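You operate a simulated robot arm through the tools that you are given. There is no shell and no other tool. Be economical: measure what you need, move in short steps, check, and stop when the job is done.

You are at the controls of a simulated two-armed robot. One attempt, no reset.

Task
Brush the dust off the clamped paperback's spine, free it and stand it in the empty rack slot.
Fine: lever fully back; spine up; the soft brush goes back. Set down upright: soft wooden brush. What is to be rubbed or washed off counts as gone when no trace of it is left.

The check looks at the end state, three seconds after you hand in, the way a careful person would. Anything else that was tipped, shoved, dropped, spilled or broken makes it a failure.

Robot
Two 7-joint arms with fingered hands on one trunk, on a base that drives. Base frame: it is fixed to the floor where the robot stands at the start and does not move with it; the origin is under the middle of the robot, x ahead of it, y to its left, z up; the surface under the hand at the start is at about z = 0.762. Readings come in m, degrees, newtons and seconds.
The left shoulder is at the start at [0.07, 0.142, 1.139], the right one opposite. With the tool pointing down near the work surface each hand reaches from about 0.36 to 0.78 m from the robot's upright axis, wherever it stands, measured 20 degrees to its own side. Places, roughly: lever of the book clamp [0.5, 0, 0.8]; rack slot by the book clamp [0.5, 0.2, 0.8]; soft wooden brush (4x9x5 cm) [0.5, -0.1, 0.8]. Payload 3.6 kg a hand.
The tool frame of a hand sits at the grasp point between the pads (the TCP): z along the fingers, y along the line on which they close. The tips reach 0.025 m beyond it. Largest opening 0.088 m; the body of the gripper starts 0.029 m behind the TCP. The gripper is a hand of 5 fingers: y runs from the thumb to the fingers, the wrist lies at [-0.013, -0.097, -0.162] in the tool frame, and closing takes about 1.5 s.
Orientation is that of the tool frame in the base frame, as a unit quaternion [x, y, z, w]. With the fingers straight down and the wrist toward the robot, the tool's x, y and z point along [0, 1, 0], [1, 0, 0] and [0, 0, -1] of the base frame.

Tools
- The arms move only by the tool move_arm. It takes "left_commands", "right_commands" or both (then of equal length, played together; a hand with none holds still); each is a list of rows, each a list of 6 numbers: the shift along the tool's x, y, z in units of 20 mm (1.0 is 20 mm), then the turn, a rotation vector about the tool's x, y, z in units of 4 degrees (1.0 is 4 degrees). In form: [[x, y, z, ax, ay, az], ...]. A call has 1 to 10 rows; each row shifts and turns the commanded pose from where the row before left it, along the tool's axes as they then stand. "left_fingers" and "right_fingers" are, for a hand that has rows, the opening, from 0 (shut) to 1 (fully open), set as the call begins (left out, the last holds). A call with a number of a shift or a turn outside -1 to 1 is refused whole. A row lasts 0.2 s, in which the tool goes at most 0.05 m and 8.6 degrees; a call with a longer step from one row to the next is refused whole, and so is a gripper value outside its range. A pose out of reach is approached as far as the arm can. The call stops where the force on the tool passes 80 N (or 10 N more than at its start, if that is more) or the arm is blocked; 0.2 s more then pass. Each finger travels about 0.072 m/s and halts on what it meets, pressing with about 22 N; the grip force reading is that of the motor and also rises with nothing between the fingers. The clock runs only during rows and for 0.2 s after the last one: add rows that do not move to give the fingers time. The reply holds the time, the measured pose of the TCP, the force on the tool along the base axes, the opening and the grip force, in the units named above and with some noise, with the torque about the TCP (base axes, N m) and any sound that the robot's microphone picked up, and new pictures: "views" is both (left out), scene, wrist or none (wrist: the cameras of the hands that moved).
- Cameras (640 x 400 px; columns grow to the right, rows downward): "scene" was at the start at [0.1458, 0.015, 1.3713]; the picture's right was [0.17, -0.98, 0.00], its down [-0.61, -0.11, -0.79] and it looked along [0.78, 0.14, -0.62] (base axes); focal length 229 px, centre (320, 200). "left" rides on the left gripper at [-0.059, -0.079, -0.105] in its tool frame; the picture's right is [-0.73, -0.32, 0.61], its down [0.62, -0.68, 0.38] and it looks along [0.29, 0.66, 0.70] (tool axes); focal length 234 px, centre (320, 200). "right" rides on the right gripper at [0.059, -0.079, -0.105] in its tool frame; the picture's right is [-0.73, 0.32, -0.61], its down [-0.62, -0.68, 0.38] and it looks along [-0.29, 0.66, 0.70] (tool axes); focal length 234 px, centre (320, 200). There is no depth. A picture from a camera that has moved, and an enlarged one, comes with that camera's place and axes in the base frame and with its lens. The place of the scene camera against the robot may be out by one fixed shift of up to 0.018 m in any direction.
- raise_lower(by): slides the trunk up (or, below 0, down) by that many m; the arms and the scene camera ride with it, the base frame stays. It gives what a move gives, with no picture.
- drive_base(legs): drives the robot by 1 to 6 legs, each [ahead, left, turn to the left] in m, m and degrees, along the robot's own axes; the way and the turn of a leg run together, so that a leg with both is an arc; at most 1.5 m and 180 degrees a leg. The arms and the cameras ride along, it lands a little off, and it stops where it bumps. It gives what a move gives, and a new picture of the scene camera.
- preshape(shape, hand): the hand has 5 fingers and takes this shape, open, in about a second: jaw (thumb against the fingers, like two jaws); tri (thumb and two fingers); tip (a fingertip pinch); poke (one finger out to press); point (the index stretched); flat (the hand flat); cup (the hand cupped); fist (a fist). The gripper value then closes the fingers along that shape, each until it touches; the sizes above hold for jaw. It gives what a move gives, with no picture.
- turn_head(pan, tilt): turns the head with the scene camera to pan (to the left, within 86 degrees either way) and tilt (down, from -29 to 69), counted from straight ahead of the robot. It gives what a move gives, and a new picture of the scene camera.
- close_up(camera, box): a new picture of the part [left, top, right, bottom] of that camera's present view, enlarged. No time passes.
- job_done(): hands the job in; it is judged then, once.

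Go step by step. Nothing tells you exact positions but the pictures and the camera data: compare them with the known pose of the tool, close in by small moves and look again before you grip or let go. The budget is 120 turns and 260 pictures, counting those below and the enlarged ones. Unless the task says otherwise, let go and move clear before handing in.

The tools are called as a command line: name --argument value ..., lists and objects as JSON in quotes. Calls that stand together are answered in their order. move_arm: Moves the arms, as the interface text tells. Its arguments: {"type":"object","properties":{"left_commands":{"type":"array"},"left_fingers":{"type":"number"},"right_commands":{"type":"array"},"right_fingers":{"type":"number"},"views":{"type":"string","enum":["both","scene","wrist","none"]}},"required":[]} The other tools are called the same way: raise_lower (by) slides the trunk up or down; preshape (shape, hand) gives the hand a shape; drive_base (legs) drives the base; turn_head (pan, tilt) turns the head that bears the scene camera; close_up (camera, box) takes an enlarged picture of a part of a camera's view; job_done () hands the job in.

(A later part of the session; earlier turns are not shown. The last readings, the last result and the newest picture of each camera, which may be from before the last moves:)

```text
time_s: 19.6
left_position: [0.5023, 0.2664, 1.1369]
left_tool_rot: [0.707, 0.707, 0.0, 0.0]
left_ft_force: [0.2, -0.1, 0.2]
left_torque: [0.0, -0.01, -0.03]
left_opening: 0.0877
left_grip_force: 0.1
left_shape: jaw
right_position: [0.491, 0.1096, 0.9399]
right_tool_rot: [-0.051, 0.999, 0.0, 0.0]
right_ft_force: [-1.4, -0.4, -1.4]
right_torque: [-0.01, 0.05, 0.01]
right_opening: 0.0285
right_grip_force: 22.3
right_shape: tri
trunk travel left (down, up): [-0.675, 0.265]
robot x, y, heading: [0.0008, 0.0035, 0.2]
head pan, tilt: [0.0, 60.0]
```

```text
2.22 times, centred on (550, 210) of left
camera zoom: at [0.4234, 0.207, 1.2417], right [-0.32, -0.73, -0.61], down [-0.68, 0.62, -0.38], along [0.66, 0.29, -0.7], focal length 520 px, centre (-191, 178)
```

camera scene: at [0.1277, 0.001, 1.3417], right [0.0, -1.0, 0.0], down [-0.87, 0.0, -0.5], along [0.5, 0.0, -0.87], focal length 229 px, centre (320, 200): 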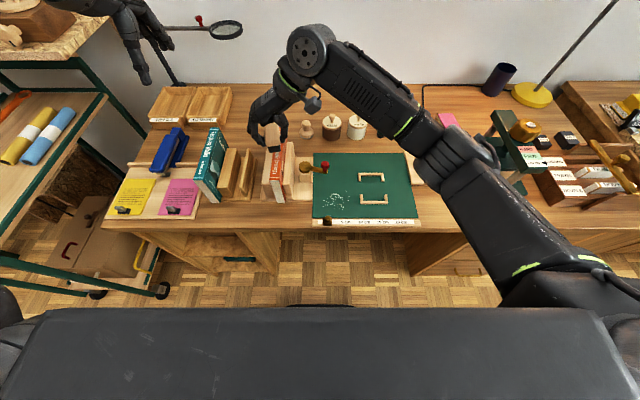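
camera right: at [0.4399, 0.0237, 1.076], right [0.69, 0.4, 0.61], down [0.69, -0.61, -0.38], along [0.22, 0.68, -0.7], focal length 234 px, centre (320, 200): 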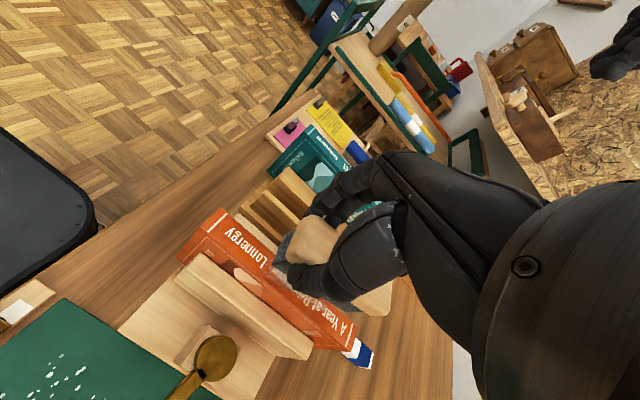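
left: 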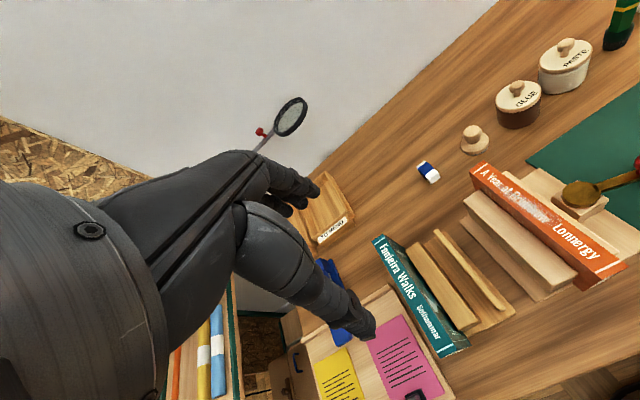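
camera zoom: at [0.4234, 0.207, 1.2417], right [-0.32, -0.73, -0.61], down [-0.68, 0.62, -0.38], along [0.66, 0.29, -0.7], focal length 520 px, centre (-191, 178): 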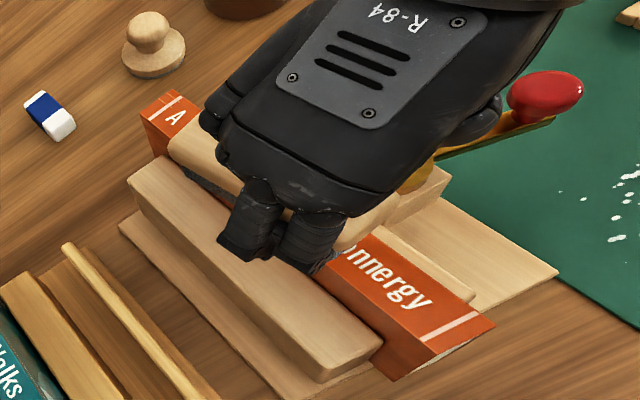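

move_arm --right_commands '[[0, 0, 0.2, 0, 0, 0], [0, 0, 0.2, 0, 0, 0], [0, 0, 0, 0, 0, 0]]' --views "none"

move_arm --right_commands '[[0, 0, 0.2, 0, 0, 0], [0, 0, 0, 0, 0, 0]]' --views "none"

close_up --camera "scene" --box '[255, 115, 319, 195]'

```text
time_s: 20.4
left_position: [0.5008, 0.2659, 1.1372]
left_tool_rot: [0.707, 0.707, 0.001, -0.001]
left_ft_force: [-0.1, -0.4, 0.0]
left_torque: [0.01, 0.03, 0.02]
left_opening: 0.0876
left_grip_force: 0.1
left_shape: jaw
right_position: [0.4893, 0.1089, 0.9315]
right_tool_rot: [-0.053, 0.999, 0.0, 0.001]
right_ft_force: [-0.1, 0.4, -0.2]
right_torque: [0.0, 0.04, 0.0]
right_opening: 0.0285
right_grip_force: 22.7
right_shape: tri
trunk travel left (down, up): [-0.675, 0.265]
robot x, y, heading: [-0.0008, 0.0023, 0.1]
head pan, tilt: [0.0, 60.0]
```

```text
time_s: 21.0
left_position: [0.4989, 0.266, 1.1389]
left_tool_rot: [0.707, 0.707, 0.001, 0.0]
left_ft_force: [0.2, 0.5, 0.4]
left_torque: [-0.01, 0.0, 0.01]
left_opening: 0.0876
left_grip_force: 0.0
left_shape: jaw
right_position: [0.4894, 0.1094, 0.9289]
right_tool_rot: [-0.052, 0.999, 0.001, 0.001]
right_ft_force: [2.5, 1.4, 19.2]
right_torque: [0.01, -0.07, 0.01]
right_opening: 0.0298
right_grip_force: 22.1
right_shape: tri
trunk travel left (down, up): [-0.675, 0.265]
robot x, y, heading: [0.0008, 0.0026, 0.1]
head pan, tilt: [0.0, 60.0]
```

```text
5.00 times, centred on (287, 155) of scene
camera zoom: at [0.1254, -0.0004, 1.3422], right [0.0, -1.0, 0.0], down [-0.87, 0.0, -0.5], along [0.5, 0.0, -0.87], focal length 1147 px, centre (485, 425)
```

zoom: 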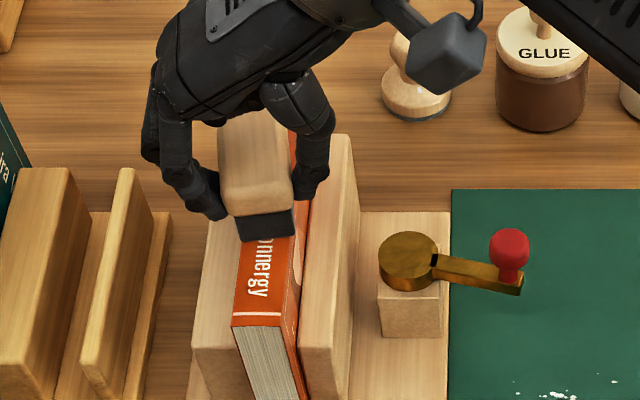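

move_arm --right_commands '[[-0.746, -0.078, -0.07, 0, 0, 0], [-0.746, -0.078, 0, 0, 0, 0], [-0.746, -0.078, 0, 0, 0, 0], [-0.746, -0.078, 0, 0, 0, 0], [0.746, 0.078, 0, 0, 0, 0], [0.746, 0.078, 0, 0, 0, 0], [0.746, 0.078, 0, 0, 0, 0], [0.746, 0.078, 0, 0, 0, 0], [0.746, 0.078, 0, 0, 0, 0], [0.746, 0.078, 0, 0, 0, 0]]' --views "none"

close_up --camera "scene" --box '[255, 115, 319, 195]'

close_up --camera "left" --box '[460, 120, 640, 300]'

```text
time_s: 23.2
left_position: [0.5003, 0.2658, 1.1388]
left_tool_rot: [0.707, 0.707, 0.0, 0.001]
left_ft_force: [-0.3, 0.4, -0.8]
left_torque: [-0.01, -0.02, 0.02]
left_opening: 0.0876
left_grip_force: 0.0
left_shape: jaw
right_position: [0.46, 0.1088, 0.9286]
right_tool_rot: [-0.053, 0.999, 0.0, 0.0]
right_ft_force: [4.3, 0.2, 14.9]
right_torque: [0.02, -0.12, 0.02]
right_opening: 0.0296
right_grip_force: 21.8
right_shape: tri
trunk travel left (down, up): [-0.675, 0.265]
robot x, y, heading: [0.0017, 0.001, 0.0]
head pan, tilt: [0.0, 60.0]
```

```text
5.00 times, centred on (287, 155) of scene
camera zoom: at [0.1263, -0.0005, 1.3419], right [0.0, -1.0, 0.0], down [-0.87, 0.0, -0.5], along [0.5, 0.0, -0.87], focal length 1147 px, centre (485, 425)
```

zoom: 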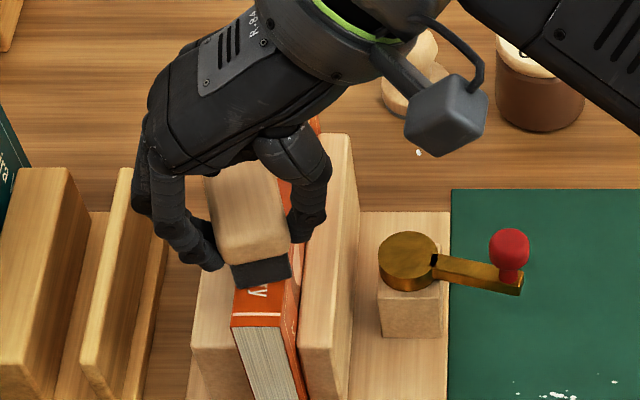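

```text
2.22 times, centred on (550, 210) of left
camera zoom: at [0.4222, 0.2064, 1.2423], right [-0.32, -0.73, -0.61], down [-0.68, 0.62, -0.38], along [0.66, 0.29, -0.7], focal length 520 px, centre (-191, 178)
```

zoom: 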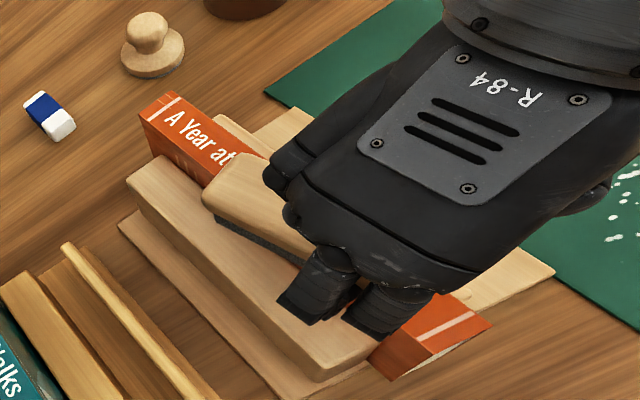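

move_arm --right_commands '[[0, 0, 0, 0, 0, 0.75], [0, -0.1, 0, 0, 0, 0.75], [-0.8, 0, 0, 0, 0, 0], [-0.8, 0, 0, 0, 0, 0], [-0.8, 0, 0, 0, 0, 0], [-0.8, 0, 0, 0, 0, 0], [-0.8, 0, 0, 0, 0, 0], [0, -0.25, 0, 0, 0, 0]]' --views "none"

close_up --camera "scene" --box '[255, 115, 319, 195]'

close_up --camera "left" --box '[460, 120, 640, 300]'

```text
time_s: 25.0
left_position: [0.5004, 0.2662, 1.1377]
left_tool_rot: [0.707, 0.707, 0.0, 0.001]
left_ft_force: [-0.3, 0.4, 0.1]
left_torque: [0.0, -0.02, -0.04]
left_opening: 0.0876
left_grip_force: 0.1
left_shape: jaw
right_position: [0.5404, 0.1026, 0.9302]
right_tool_rot: [0.0, 1.0, 0.0, 0.0]
right_ft_force: [-0.8, 2.9, 7.8]
right_torque: [0.08, 0.02, -0.02]
right_opening: 0.0299
right_grip_force: 21.9
right_shape: tri
trunk travel left (down, up): [-0.675, 0.265]
robot x, y, heading: [-0.0001, 0.0015, -0.3]
head pan, tilt: [0.0, 60.0]
```

```text
5.00 times, centred on (287, 155) of scene
camera zoom: at [0.1263, 0.0004, 1.3418], right [0.0, -1.0, 0.0], down [-0.87, 0.0, -0.5], along [0.5, 0.0, -0.87], focal length 1147 px, centre (485, 425)
```

zoom: 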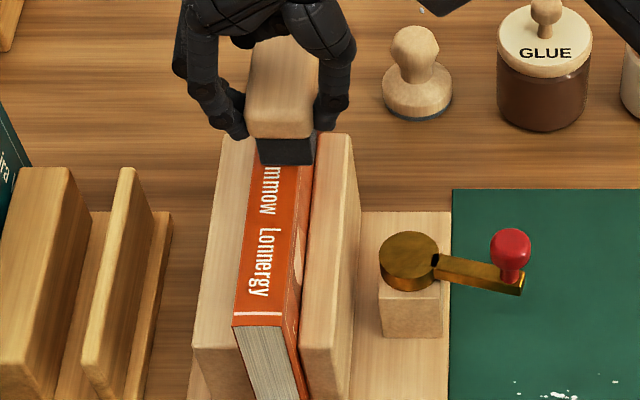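

```text
2.22 times, centred on (550, 210) of left
camera zoom: at [0.4221, 0.2072, 1.2421], right [-0.32, -0.73, -0.61], down [-0.68, 0.62, -0.38], along [0.66, 0.29, -0.7], focal length 520 px, centre (-191, 178)
```

zoom: 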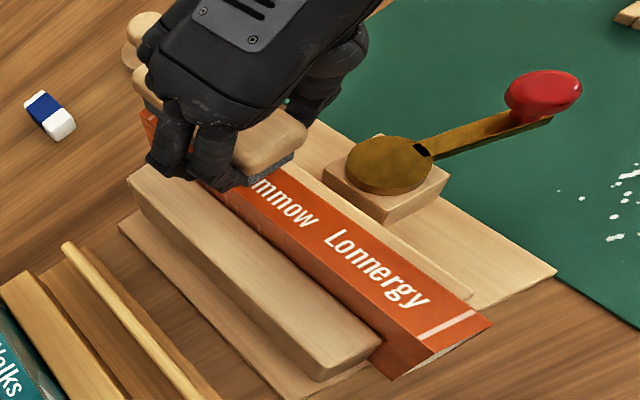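

move_arm --right_commands '[[0.8, 0, 0, 0, 0, 0], [0.8, 0, 0, 0, 0, 0], [0.8, 0, 0, 0, 0, 0], [0.8, 0, 0, 0, 0, 0], [0.6, 0.5, 0, 0, 0, 0], [-0.8, 0, 0, 0, 0, 0], [-0.8, 0, 0, 0, 0, 0], [-0.8, 0, 0, 0, 0, 0], [-0.8, 0, 0, 0, 0, 0], [-0.8, 0, 0, 0, 0, 0]]' --views "none"

move_arm --right_commands '[[0.8, 0, 0, 0, 0, 0], [0.8, 0, 0, 0, 0, 0], [0.8, 0, 0, 0, 0, 0], [0.8, 0, 0, 0, 0, 0], [0, -0.2, 0, 0, 0, 0], [-0.8, 0, 0, 0, 0, 0], [-0.8, 0, 0, 0, 0, 0], [-0.8, 0, 0, 0, 0, 0], [-0.8, 0, 0, 0, 0, 0], [0, 0, -0.5, 0, 0, 0]]' --views "none"

move_arm --right_commands '[[0, 0, -1, 0, 0, 0], [0, -0.5, -1, 0, 0, 0], [0.2, -1, -0.5, 0, 0, 0], [0.2, -1, 0, 0, 0, 0], [0.3, -1, 0, 0, 0, 0], [0.5, -1, 0, 0, 0, 0], [0.5, -1, 0, 0, 0, 0], [0.5, -1, 0, 0, 0, 0], [0.5, -1, 0, 0, 0, 0]]'

close_up --camera "scene" --box '[255, 115, 319, 195]'

close_up --camera "left" --box '[460, 120, 640, 300]'

```text
time_s: 27.2
left_position: [0.4991, 0.266, 1.1374]
left_tool_rot: [0.707, 0.707, 0.0, 0.001]
left_ft_force: [0.0, -0.7, 0.3]
left_torque: [0.02, -0.02, -0.02]
left_opening: 0.0879
left_grip_force: 0.0
left_shape: jaw
right_position: [0.5454, 0.1124, 0.9297]
right_tool_rot: [0.001, 1.0, 0.0, -0.001]
right_ft_force: [-2.7, 0.2, 6.7]
right_torque: [-0.02, 0.07, 0.0]
right_opening: 0.0296
right_grip_force: 21.6
right_shape: tri
trunk travel left (down, up): [-0.675, 0.265]
robot x, y, heading: [-0.0022, -0.0038, -0.0]
head pan, tilt: [0.0, 60.0]
```

```text
time_s: 29.4
left_position: [0.5017, 0.2651, 1.1367]
left_tool_rot: [0.708, 0.707, 0.0, 0.0]
left_ft_force: [-0.8, 0.8, 0.2]
left_torque: [0.0, 0.0, 0.03]
left_opening: 0.0878
left_grip_force: 0.1
left_shape: jaw
right_position: [0.5428, 0.1085, 0.9393]
right_tool_rot: [0.001, 1.0, 0.0, -0.001]
right_ft_force: [-0.7, -0.4, -0.8]
right_torque: [0.04, 0.05, -0.01]
right_opening: 0.0295
right_grip_force: 22.2
right_shape: tri
trunk travel left (down, up): [-0.675, 0.265]
robot x, y, heading: [-0.0011, 0.0019, -0.1]
head pan, tilt: [0.0, 60.0]
```

```text
time_s: 31.4
left_position: [0.5014, 0.2657, 1.1383]
left_tool_rot: [0.707, 0.707, -0.001, 0.0]
left_ft_force: [0.7, 0.9, -0.6]
left_torque: [-0.01, 0.03, 0.02]
left_opening: 0.088
left_grip_force: 0.1
left_shape: jaw
right_position: [0.4904, -0.0411, 0.9883]
right_tool_rot: [0.0, 1.0, 0.001, 0.0]
right_ft_force: [0.0, -0.6, 0.0]
right_torque: [0.01, 0.03, -0.03]
right_opening: 0.0295
right_grip_force: 21.4
right_shape: tri
trunk travel left (down, up): [-0.675, 0.265]
robot x, y, heading: [-0.0014, -0.0018, 0.4]
head pan, tilt: [0.0, 60.0]
camera scene: at [0.1271, -0.001, 1.3417], right [0.0, -1.0, 0.0], down [-0.87, 0.0, -0.5], along [0.5, 0.0, -0.87], focal length 229 px, centre (320, 200)
camera right: at [0.4307, -0.1202, 1.0945], right [0.73, 0.32, 0.61], down [0.62, -0.68, -0.38], along [0.29, 0.66, -0.7], focal length 234 px, centre (320, 200)
```

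scene: 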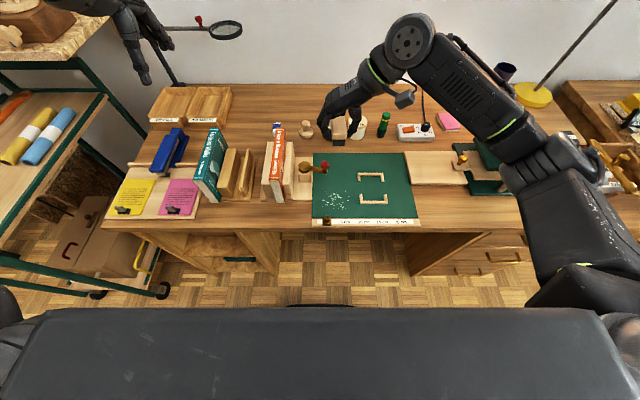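
right: 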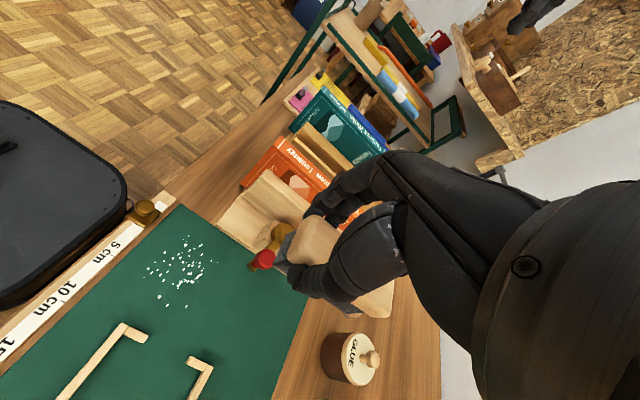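

```text
5.00 times, centred on (287, 155) of scene
camera zoom: at [0.1271, -0.001, 1.3417], right [0.0, -1.0, 0.0], down [-0.87, 0.0, -0.5], along [0.5, 0.0, -0.87], focal length 1147 px, centre (485, 425)
```

zoom: 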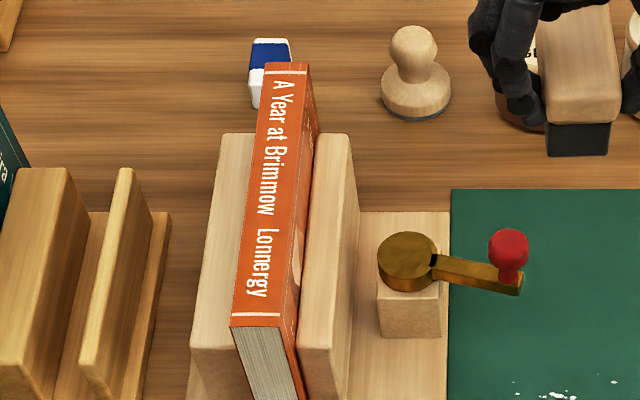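

```text
2.22 times, centred on (550, 210) of left
camera zoom: at [0.4229, 0.206, 1.242], right [-0.32, -0.73, -0.61], down [-0.68, 0.62, -0.38], along [0.66, 0.29, -0.7], focal length 520 px, centre (-191, 178)
```

zoom: 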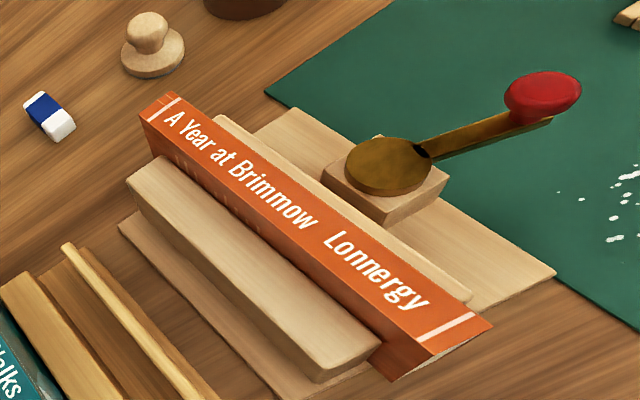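

close_up --camera "left" --box '[490, 150, 590, 230]'

close_up --camera "scene" --box '[264, 122, 296, 182]'

```text
5.00 times, centred on (540, 190) of left
camera zoom: at [0.4229, 0.206, 1.242], right [-0.32, -0.73, -0.61], down [-0.68, 0.62, -0.38], along [0.66, 0.29, -0.7], focal length 1171 px, centre (-780, 250)
```

zoom: 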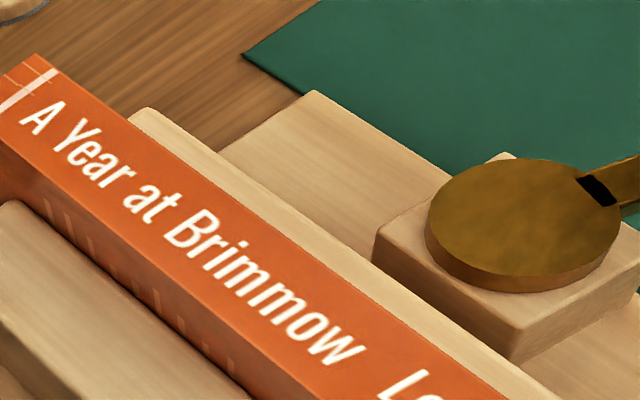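

```text
6.67 times, centred on (280, 152) of scene
camera zoom: at [0.1271, -0.001, 1.3417], right [0.0, -1.0, 0.0], down [-0.87, 0.0, -0.5], along [0.5, 0.0, -0.87], focal length 1529 px, centre (587, 520)
```

zoom: 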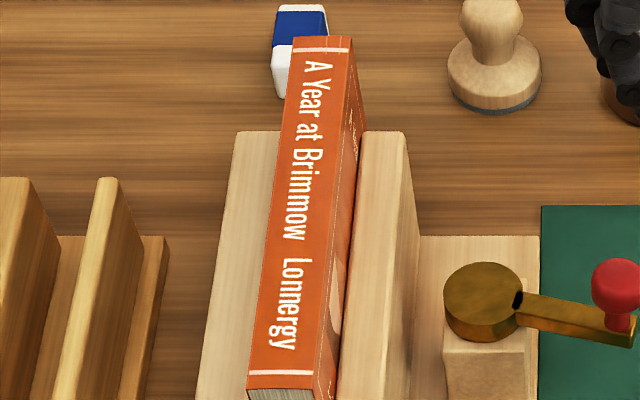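

Spine is clean. Returning the brush to its original spot and orientation.

move_arm --right_commands '[[0.7, -0.25, 0, 0, 0, 0], [0.7, -0.25, 0, 0, 0, 0], [0.63, -0.3, 0, 0, 0, 0], [0, 0, 0.5, 0, 0, -0.75], [0, 0, 1, 0, 0, -0.75], [0, 0, 1, 0, 0, 0], [0, 0, 1, 0, 0, 0], [0, 0, 1, 0, 0, 0], [0, 0, 1, 0, 0, 0], [0, 0, 1, 0, 0, 0]]' --views "none"

close_up --camera "scene" --box '[300, 135, 396, 207]'

close_up --camera "right" --box '[180, 130, 440, 340]'

```text
time_s: 33.6
left_position: [0.5015, 0.2664, 1.1386]
left_tool_rot: [0.707, 0.708, -0.001, 0.0]
left_ft_force: [0.2, -0.4, -0.2]
left_torque: [0.02, 0.02, 0.0]
left_opening: 0.0877
left_grip_force: 0.1
left_shape: jaw
right_position: [0.4499, -0.058, 0.8587]
right_tool_rot: [-0.052, 0.999, 0.0, 0.0]
right_ft_force: [0.1, 0.5, -0.9]
right_torque: [0.01, -0.02, -0.02]
right_opening: 0.0295
right_grip_force: 22.3
right_shape: tri
trunk travel left (down, up): [-0.675, 0.265]
robot x, y, heading: [0.0001, -0.0029, -0.0]
head pan, tilt: [0.0, 60.0]
```

```text
5.56 times, centred on (348, 171) of scene
camera zoom: at [0.1277, -0.0001, 1.3417], right [0.0, -1.0, 0.0], down [-0.87, 0.0, -0.5], along [0.5, 0.0, -0.87], focal length 1274 px, centre (164, 361)
```

zoom: 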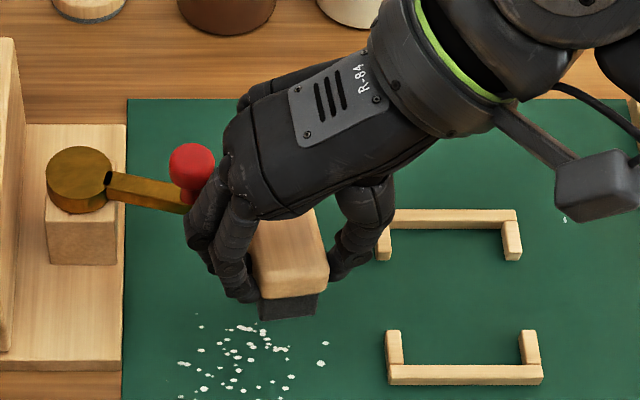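

```text
1.90 times, centred on (310, 235) of right
camera zoom: at [0.3983, -0.1417, 0.9638], right [0.69, 0.4, 0.61], down [0.69, -0.61, -0.38], along [0.22, 0.68, -0.7], focal length 446 px, centre (339, 133)
```

zoom: 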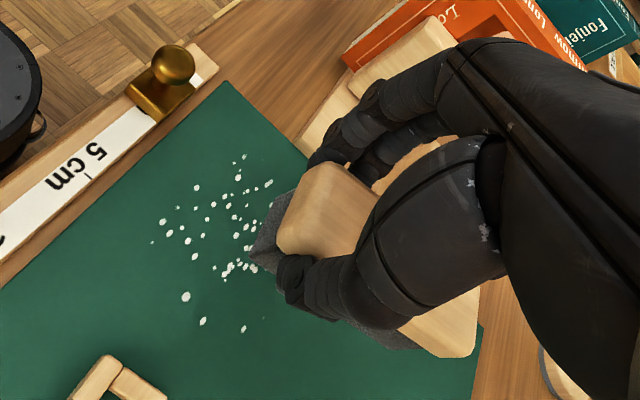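

move_arm --right_commands '[[0, 0, 1, 0, 0, 0], [0, 0, 0.7, 0, 0, 0], [0, 0, 0.4, 0, 0, 0], [0, 0, 0, 0, 0, 0]]' --views "none"

move_arm --right_commands '[[0, 0, 0.15, 0, 0, 0], [0, 0, 0, 0, 0, 0]]' --views "none"

close_up --camera "scene" --box '[300, 145, 396, 217]'

close_up --camera "right" --box '[180, 130, 440, 340]'

```text
time_s: 34.6
left_position: [0.5008, 0.2662, 1.1374]
left_tool_rot: [0.707, 0.707, 0.0, 0.0]
left_ft_force: [-0.2, -0.5, -0.4]
left_torque: [-0.04, -0.03, 0.03]
left_opening: 0.0876
left_grip_force: 0.0
left_shape: jaw
right_position: [0.4498, -0.0574, 0.8175]
right_tool_rot: [-0.051, 0.999, -0.001, 0.0]
right_ft_force: [-0.4, -0.2, -1.4]
right_torque: [-0.02, 0.03, 0.03]
right_opening: 0.0293
right_grip_force: 21.3
right_shape: tri
trunk travel left (down, up): [-0.675, 0.265]
robot x, y, heading: [0.0014, 0.0015, -0.1]
head pan, tilt: [0.0, 60.0]
```

```text
time_s: 35.2
left_position: [0.5022, 0.2661, 1.1369]
left_tool_rot: [0.707, 0.707, 0.0, 0.0]
left_ft_force: [-0.2, -0.3, 0.6]
left_torque: [-0.04, -0.02, 0.0]
left_opening: 0.0878
left_grip_force: 0.1
left_shape: jaw
right_position: [0.4497, -0.0557, 0.8141]
right_tool_rot: [-0.051, 0.999, 0.0, 0.0]
right_ft_force: [-0.2, -0.3, -0.5]
right_torque: [0.01, 0.02, -0.04]
right_opening: 0.0295
right_grip_force: 22.2
right_shape: tri
trunk travel left (down, up): [-0.675, 0.265]
robot x, y, heading: [0.0026, -0.0001, 0.1]
head pan, tilt: [0.0, 60.0]
```

```text
5.56 times, centred on (348, 181) of scene
camera zoom: at [0.1275, 0.0, 1.3417], right [0.0, -1.0, 0.0], down [-0.87, 0.0, -0.5], along [0.5, 0.0, -0.87], focal length 1274 px, centre (164, 306)
```

zoom: 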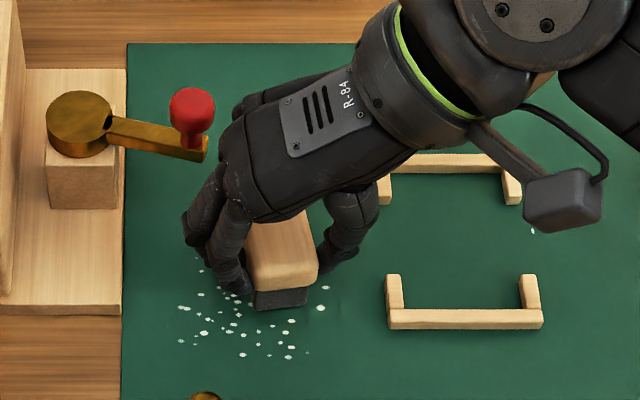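

```text
1.90 times, centred on (310, 235) of right
camera zoom: at [0.3988, -0.1414, 0.9195], right [0.69, 0.4, 0.61], down [0.69, -0.61, -0.38], along [0.22, 0.68, -0.7], focal length 446 px, centre (339, 133)
```

zoom: 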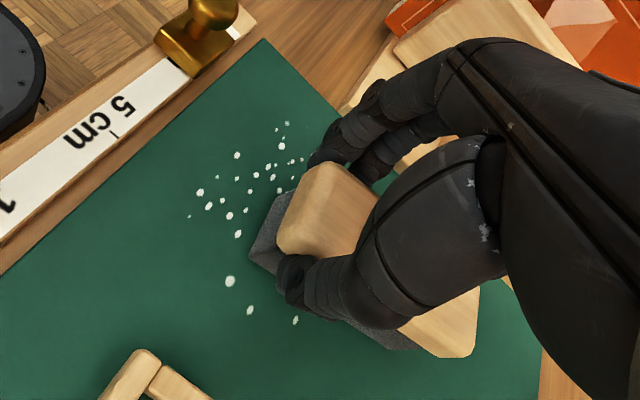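

move_arm --right_commands '[[0, 0, 0.1, 0, 0, 0], [0, 0, 0, 0, 0, 0]]' --views "none"

move_arm --right_commands '[[0, 0, 0.1, 0, 0, 0], [0, 0, 0, 0, 0, 0]]' --views "none"

```text
time_s: 35.8
left_position: [0.5018, 0.2652, 1.1376]
left_tool_rot: [0.707, 0.707, 0.0, 0.001]
left_ft_force: [-0.5, -0.2, 0.0]
left_torque: [0.03, -0.01, 0.01]
left_opening: 0.0878
left_grip_force: 0.0
left_shape: jaw
right_position: [0.4497, -0.0567, 0.8122]
right_tool_rot: [-0.052, 0.999, -0.001, 0.0]
right_ft_force: [0.2, 0.2, 0.6]
right_torque: [0.0, 0.03, 0.0]
right_opening: 0.0295
right_grip_force: 22.0
right_shape: tri
trunk travel left (down, up): [-0.675, 0.265]
robot x, y, heading: [-0.0003, -0.0022, 0.0]
head pan, tilt: [0.0, 60.0]
```

```text
time_s: 36.4
left_position: [0.5015, 0.2658, 1.1377]
left_tool_rot: [0.707, 0.707, 0.0, -0.001]
left_ft_force: [0.4, 0.1, 0.1]
left_torque: [-0.02, 0.01, -0.02]
left_opening: 0.0877
left_grip_force: 0.1
left_shape: jaw
right_position: [0.4486, -0.0562, 0.81]
right_tool_rot: [-0.051, 0.999, 0.001, 0.0]
right_ft_force: [-0.3, -0.2, -0.2]
right_torque: [-0.04, 0.0, -0.01]
right_opening: 0.0295
right_grip_force: 22.4
right_shape: tri
trunk travel left (down, up): [-0.675, 0.265]
robot x, y, heading: [-0.0032, -0.0001, 0.1]
head pan, tilt: [0.0, 60.0]
```

move_arm --right_commands '[[0, 0, 0.1, 0, 0, 0], [0, 0, 0, 0, 0, 0]]' --views "none"

```text
time_s: 37.0
left_position: [0.5003, 0.2661, 1.1374]
left_tool_rot: [0.707, 0.707, 0.0, 0.001]
left_ft_force: [-0.3, 0.9, 0.1]
left_torque: [-0.01, 0.03, 0.02]
left_opening: 0.0879
left_grip_force: 0.0
left_shape: jaw
right_position: [0.4504, -0.0573, 0.8087]
right_tool_rot: [-0.052, 0.999, 0.001, 0.0]
right_ft_force: [-1.3, -0.4, 2.5]
right_torque: [0.02, 0.01, 0.02]
right_opening: 0.0295
right_grip_force: 21.8
right_shape: tri
trunk travel left (down, up): [-0.675, 0.265]
robot x, y, heading: [-0.001, -0.0015, 0.4]
head pan, tilt: [0.0, 60.0]
```

move_arm --right_commands '[[0, 0, 0, 0, 0, 0], [0, 0, 0, 0, 0, 0], [0, 0, 0, 0, 0, 0], [0, 0, 0, 0, 0, 0]]' --right_fingers 0.66 --views "none"

close_up --camera "scene" --box '[300, 145, 396, 217]'

close_up --camera "right" --box '[180, 130, 440, 340]'

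```text
time_s: 38.0
left_position: [0.5012, 0.2663, 1.1363]
left_tool_rot: [0.707, 0.707, 0.001, 0.0]
left_ft_force: [-0.2, -0.2, -0.7]
left_torque: [-0.01, -0.03, -0.03]
left_opening: 0.088
left_grip_force: 0.1
left_shape: jaw
right_position: [0.4508, -0.0582, 0.8087]
right_tool_rot: [-0.052, 0.999, 0.0, 0.0]
right_ft_force: [0.7, -0.3, 1.2]
right_torque: [0.04, 0.01, 0.01]
right_opening: 0.0579
right_grip_force: 0.1
right_shape: tri
trunk travel left (down, up): [-0.675, 0.265]
robot x, y, heading: [0.0009, -0.001, -0.2]
head pan, tilt: [0.0, 60.0]
```

```text
5.56 times, centred on (348, 181) of scene
camera zoom: at [0.1276, 0.0, 1.3417], right [0.0, -1.0, 0.0], down [-0.87, 0.0, -0.5], along [0.5, 0.0, -0.87], focal length 1274 px, centre (164, 306)
```

zoom: 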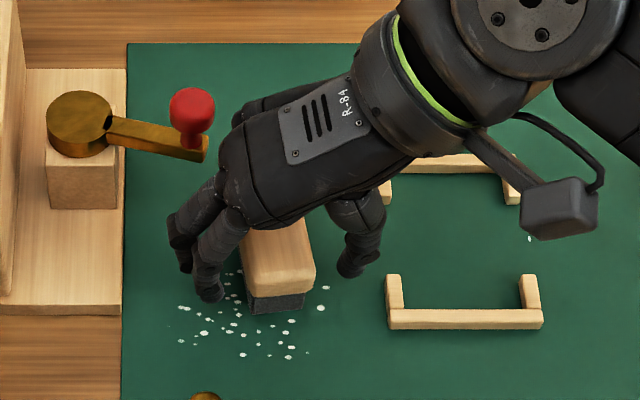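

```text
1.90 times, centred on (310, 235) of right
camera zoom: at [0.3992, -0.1415, 0.9135], right [0.69, 0.4, 0.61], down [0.69, -0.61, -0.38], along [0.22, 0.68, -0.7], focal length 446 px, centre (339, 133)
```

zoom: 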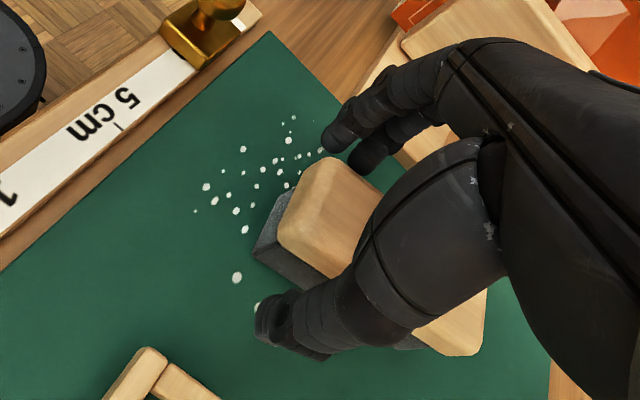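

move_arm --right_commands '[[0, 0, -0.5, 0, 0, 0], [0, 0, -1, 0, 0, 0], [0, 0, -1, 0, 0, 0], [0, 0, -1, 0, 0, 0], [0, 0, -1, 0, 0, 0], [0, 0, -1, 0, 0, 0], [0, 0, -1, 0, 0, 0], [0, -1, 0, 0, 0, 0], [0, -1, 0, 0, 0, 0]]'

close_up --camera "scene" --box '[285, 150, 365, 210]'

close_up --camera "right" --box '[160, 160, 320, 300]'

```text
time_s: 40.0
left_position: [0.5007, 0.2653, 1.1363]
left_tool_rot: [0.708, 0.707, 0.0, 0.0]
left_ft_force: [-0.2, 0.4, -0.6]
left_torque: [0.03, 0.04, -0.02]
left_opening: 0.0876
left_grip_force: 0.1
left_shape: jaw
right_position: [0.4545, -0.0978, 0.9406]
right_tool_rot: [-0.051, 0.999, 0.0, -0.001]
right_ft_force: [-0.3, 0.4, 0.4]
right_torque: [0.01, 0.0, -0.02]
right_opening: 0.0574
right_grip_force: 0.1
right_shape: tri
trunk travel left (down, up): [-0.675, 0.265]
robot x, y, heading: [-0.0011, -0.0007, -0.1]
head pan, tilt: [0.0, 60.0]
camera scene: at [0.1273, -0.0006, 1.3417], right [0.0, -1.0, 0.0], down [-0.87, 0.0, -0.5], along [0.5, 0.0, -0.87], focal length 229 px, centre (320, 200)
camera right: at [0.4039, -0.1807, 1.0455], right [0.69, 0.4, 0.61], down [0.69, -0.61, -0.38], along [0.22, 0.68, -0.7], focal length 234 px, centre (320, 200)
```

scene: 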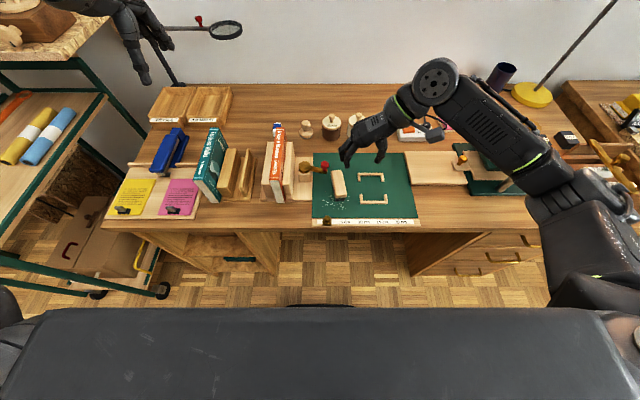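
right: 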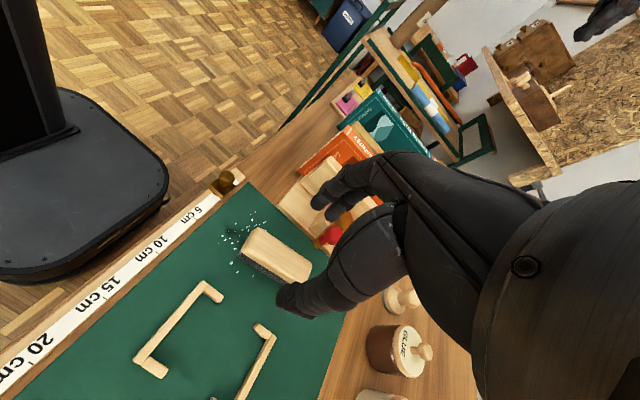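

```text
6.67 times, centred on (325, 180) of scene
camera zoom: at [0.1273, -0.0006, 1.3417], right [0.0, -1.0, 0.0], down [-0.87, 0.0, -0.5], along [0.5, 0.0, -0.87], focal length 1529 px, centre (287, 333)
```

zoom: 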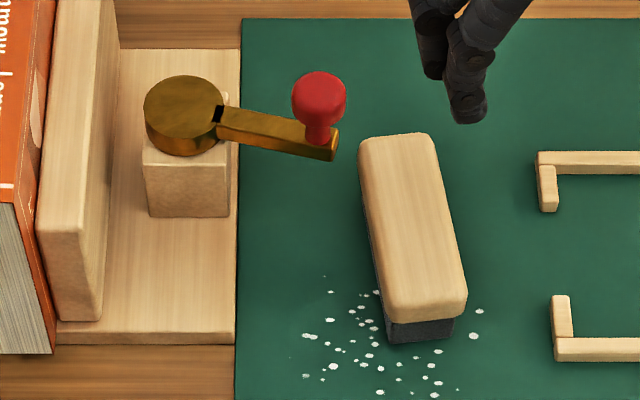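

```text
2.86 times, centred on (240, 230) of right
camera zoom: at [0.4039, -0.1807, 1.0455], right [0.69, 0.4, 0.61], down [0.69, -0.61, -0.38], along [0.22, 0.68, -0.7], focal length 669 px, centre (549, 114)
```

zoom: 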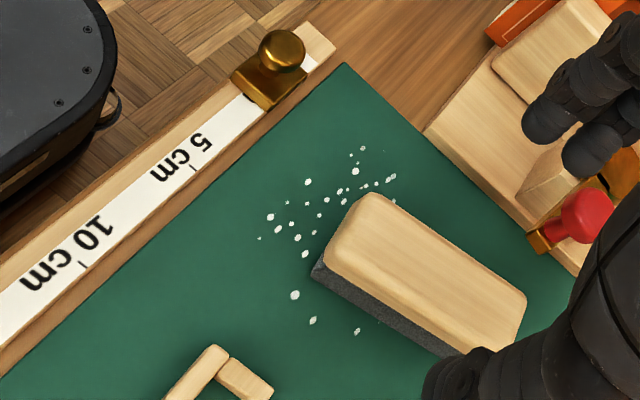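

Brush is back, upright. Now the lever: knob at about (0.505, -0.01, 0.845), pivot near (0.515, 0.035). I'll close the right fingers and approach the knob from the near side.

move_arm --right_commands '[[0, 0, 0, 0, 0, 0.75], [0, 0, 0, 0, 0, 0.75], [0, 1, 0, 0, 0, 0], [0, 1, 0, 0, 0, 0], [0, 1, 0, 0, 0, 0], [0, 1, 0, 0, 0, 0], [0, 0.35, 0.5, 0, 0, 0], [0, 0, 0.5, 0, 0, 0], [0, 0, 0.5, 0, 0, 0]]' --right_fingers 0 --views "none"

close_up --camera "scene" --box '[285, 130, 365, 190]'

close_up --camera "right" --box '[180, 130, 440, 340]'

close_up --camera "left" --box '[460, 100, 640, 280]'

```text
time_s: 42.0
left_position: [0.5008, 0.2661, 1.1377]
left_tool_rot: [0.707, 0.708, 0.001, 0.0]
left_ft_force: [-0.3, -0.4, -0.7]
left_torque: [0.01, 0.0, -0.03]
left_opening: 0.0877
left_grip_force: 0.1
left_shape: jaw
right_position: [0.4545, -0.0093, 0.9087]
right_tool_rot: [0.0, 1.0, 0.0, 0.0]
right_ft_force: [0.3, 0.7, 0.0]
right_torque: [-0.01, -0.01, 0.0]
right_opening: 0.0
right_grip_force: 21.8
right_shape: tri
trunk travel left (down, up): [-0.675, 0.265]
robot x, y, heading: [-0.0006, -0.0012, 0.0]
head pan, tilt: [0.0, 60.0]
```

```text
6.67 times, centred on (325, 160) of scene
camera zoom: at [0.1275, 0.0, 1.3417], right [0.0, -1.0, 0.0], down [-0.87, 0.0, -0.5], along [0.5, 0.0, -0.87], focal length 1529 px, centre (287, 467)
```

zoom: 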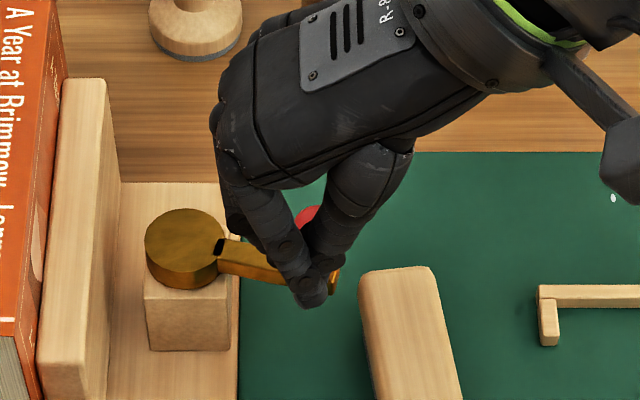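

```text
1.90 times, centred on (310, 235) of right
camera zoom: at [0.3949, -0.0872, 1.0131], right [0.73, 0.32, 0.61], down [0.62, -0.68, -0.38], along [0.29, 0.66, -0.7], focal length 446 px, centre (339, 133)
```

zoom: 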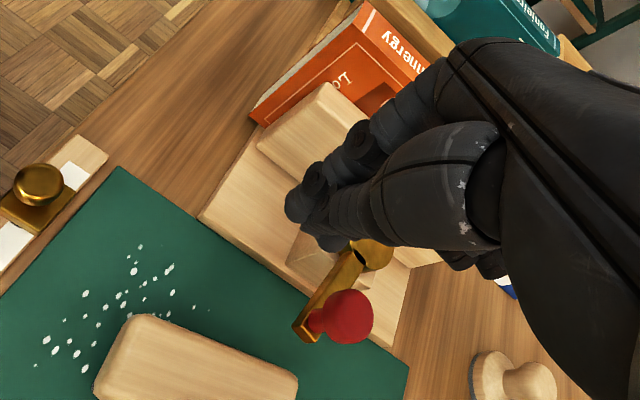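

```text
2.22 times, centred on (550, 190) of left
camera zoom: at [0.4233, 0.2068, 1.2417], right [-0.32, -0.73, -0.61], down [-0.68, 0.62, -0.38], along [0.66, 0.29, -0.7], focal length 520 px, centre (-191, 222)
```

zoom: 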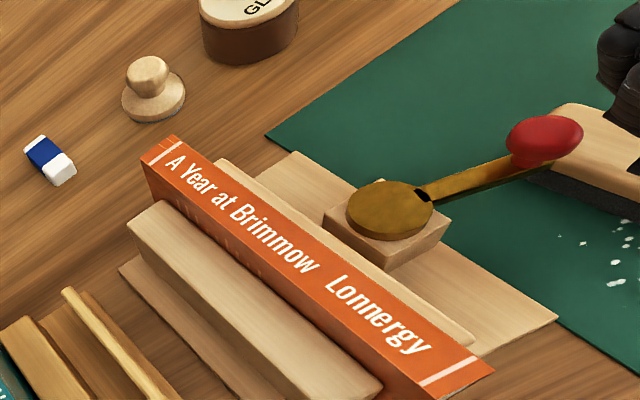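

move_arm --right_commands '[[0, 0, 0.8, 0, 0, 0], [0, 0, 0.8, 0, 0, 0], [0, 0, 0.9, 0, 0, 0], [-0.25, 0, 0, 0, 0, 0], [-0.25, 0, 0, 0, 0, 0]]' --views "none"

close_up --camera "scene" --box '[285, 130, 365, 190]'

close_up --camera "right" --box '[220, 150, 400, 320]'

```text
time_s: 43.2
left_position: [0.5008, 0.2667, 1.1372]
left_tool_rot: [0.706, 0.708, 0.0, 0.0]
left_ft_force: [-0.2, -0.5, 0.0]
left_torque: [-0.04, -0.01, -0.01]
left_opening: 0.0877
left_grip_force: 0.1
left_shape: jaw
right_position: [0.4644, -0.0107, 0.8583]
right_tool_rot: [0.001, 1.0, -0.001, 0.0]
right_ft_force: [0.1, -0.1, -0.4]
right_torque: [-0.01, -0.01, 0.01]
right_opening: 0.0
right_grip_force: 21.5
right_shape: tri
trunk travel left (down, up): [-0.675, 0.265]
robot x, y, heading: [-0.0023, -0.0025, -0.1]
head pan, tilt: [0.0, 60.0]
```

```text
6.67 times, centred on (325, 160) of scene
camera zoom: at [0.1276, 0.0, 1.3417], right [0.0, -1.0, 0.0], down [-0.87, 0.0, -0.5], along [0.5, 0.0, -0.87], focal length 1529 px, centre (287, 467)
```

zoom: 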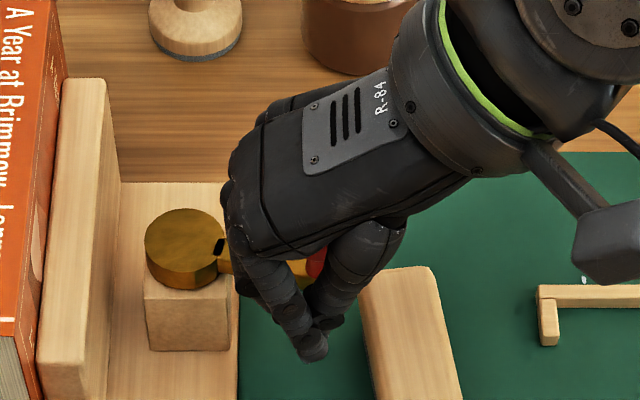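

```text
2.35 times, centred on (310, 235) of right
camera zoom: at [0.4048, -0.0887, 0.9636], right [0.73, 0.32, 0.61], down [0.62, -0.68, -0.38], along [0.29, 0.66, -0.7], focal length 551 px, centre (344, 118)
```

zoom: 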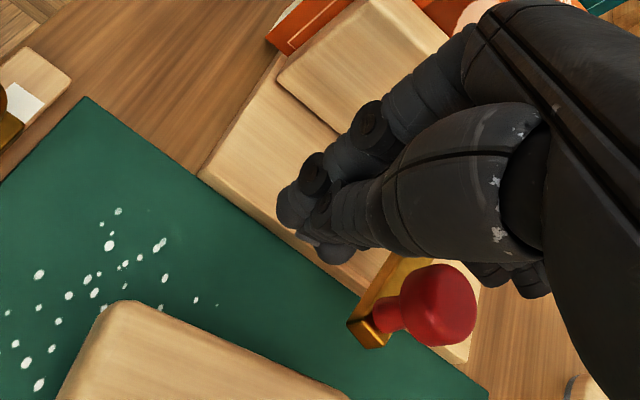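

move_arm --right_commands '[[-0.25, 0, 0, 0, 0, 0], [-0.25, 0, 0, 0, 0, 0], [0, 0, 0, 0, 0, 0]]' --views "none"

move_arm --right_commands '[[-0.25, 0, 0, 0, 0, 0], [0, 0, 0, 0, 0, 0]]' --views "none"

close_up --camera "right" --box '[220, 150, 400, 320]'

```text
time_s: 44.0
left_position: [0.5011, 0.265, 1.1367]
left_tool_rot: [0.707, 0.707, 0.0, 0.0]
left_ft_force: [0.9, 0.0, -0.5]
left_torque: [0.0, 0.02, 0.01]
left_opening: 0.0876
left_grip_force: 0.0
left_shape: jaw
right_position: [0.4745, -0.011, 0.8592]
right_tool_rot: [0.0, 1.0, 0.0, 0.001]
right_ft_force: [0.7, -0.1, -0.5]
right_torque: [-0.02, 0.0, -0.02]
right_opening: 0.0001
right_grip_force: 22.2
right_shape: tri
trunk travel left (down, up): [-0.675, 0.265]
robot x, y, heading: [-0.0025, 0.0034, -0.1]
head pan, tilt: [0.0, 60.0]
```

```text
time_s: 44.6
left_position: [0.5008, 0.2664, 1.1375]
left_tool_rot: [0.707, 0.707, 0.0, -0.001]
left_ft_force: [-0.1, 0.6, 0.5]
left_torque: [-0.01, -0.02, -0.03]
left_opening: 0.0877
left_grip_force: 0.1
left_shape: jaw
right_position: [0.4798, -0.0108, 0.8575]
right_tool_rot: [0.0, 1.0, 0.0, 0.0]
right_ft_force: [0.2, 0.6, -0.3]
right_torque: [-0.01, -0.01, 0.02]
right_opening: 0.0
right_grip_force: 22.2
right_shape: tri
trunk travel left (down, up): [-0.675, 0.265]
robot x, y, heading: [-0.0007, 0.003, -0.2]
head pan, tilt: [0.0, 60.0]
```

```text
2.35 times, centred on (310, 235) of right
camera zoom: at [0.4199, -0.0884, 0.9633], right [0.73, 0.32, 0.61], down [0.62, -0.68, -0.38], along [0.29, 0.66, -0.7], focal length 551 px, centre (344, 118)
```

zoom: 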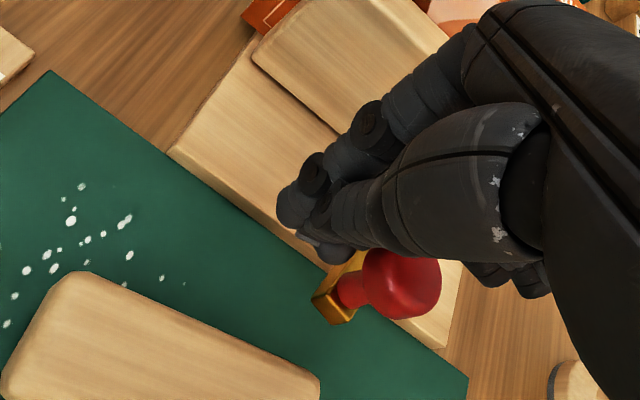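

move_arm --right_commands '[[-0.2, 0, 0, 0, 0, 0], [0, 0, 0, 0, 0, 0]]' --views "none"

move_arm --right_commands '[[-0.2, 0, 0, 0, 0, 0], [0, 0, 0, 0, 0, 0]]' --views "none"

close_up --camera "right" --box '[220, 150, 400, 320]'

close_up --camera "scene" --box '[285, 130, 365, 190]'

```text
time_s: 45.2
left_position: [0.5014, 0.2663, 1.1375]
left_tool_rot: [0.707, 0.707, -0.001, 0.0]
left_ft_force: [-0.7, -0.7, -0.5]
left_torque: [0.03, -0.03, -0.01]
left_opening: 0.0879
left_grip_force: 0.1
left_shape: jaw
right_position: [0.4833, -0.0102, 0.8576]
right_tool_rot: [0.0, 1.0, 0.0, 0.0]
right_ft_force: [-0.7, -0.2, -0.2]
right_torque: [-0.04, 0.0, 0.01]
right_opening: 0.0001
right_grip_force: 21.8
right_shape: tri
trunk travel left (down, up): [-0.675, 0.265]
robot x, y, heading: [0.0043, -0.0007, 0.3]
head pan, tilt: [0.0, 60.0]
```

```text
time_s: 45.8
left_position: [0.5022, 0.2657, 1.1372]
left_tool_rot: [0.707, 0.707, 0.0, 0.0]
left_ft_force: [-0.1, -1.2, -0.3]
left_torque: [0.04, -0.03, 0.03]
left_opening: 0.0877
left_grip_force: 0.0
left_shape: jaw
right_position: [0.4881, -0.0104, 0.8579]
right_tool_rot: [0.001, 1.0, -0.001, 0.0]
right_ft_force: [5.0, 21.0, -33.4]
right_torque: [0.27, 0.4, 0.32]
right_opening: 0.0
right_grip_force: 21.9
right_shape: tri
trunk travel left (down, up): [-0.675, 0.265]
robot x, y, heading: [0.0024, -0.0061, -0.2]
head pan, tilt: [0.0, 60.0]
```

```text
2.35 times, centred on (310, 235) of right
camera zoom: at [0.4282, -0.0885, 0.9627], right [0.73, 0.32, 0.61], down [0.62, -0.68, -0.38], along [0.29, 0.66, -0.7], focal length 551 px, centre (344, 118)
```

zoom: 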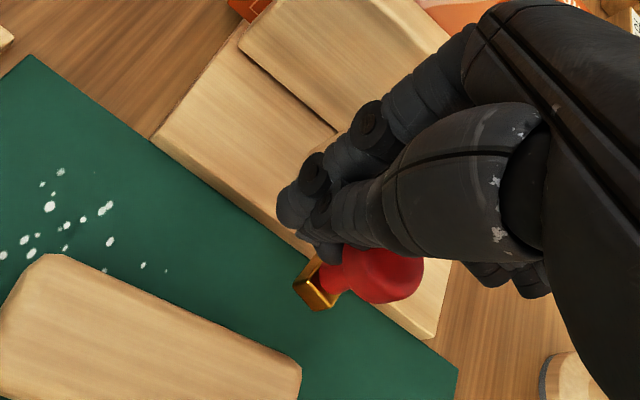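

```text
6.67 times, centred on (325, 160) of scene
camera zoom: at [0.1276, -0.0002, 1.3417], right [0.0, -1.0, 0.0], down [-0.87, 0.0, -0.5], along [0.5, 0.0, -0.87], focal length 1529 px, centre (287, 467)
```

zoom: 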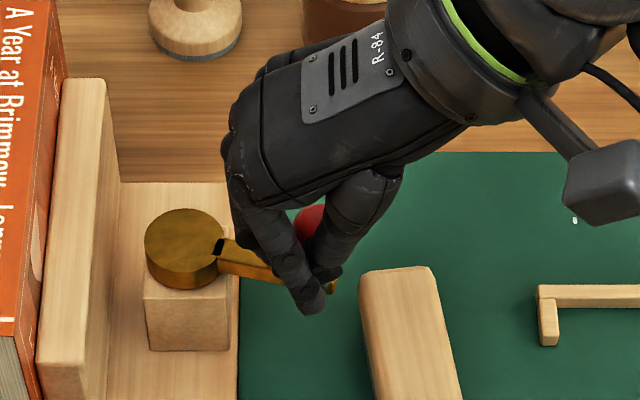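

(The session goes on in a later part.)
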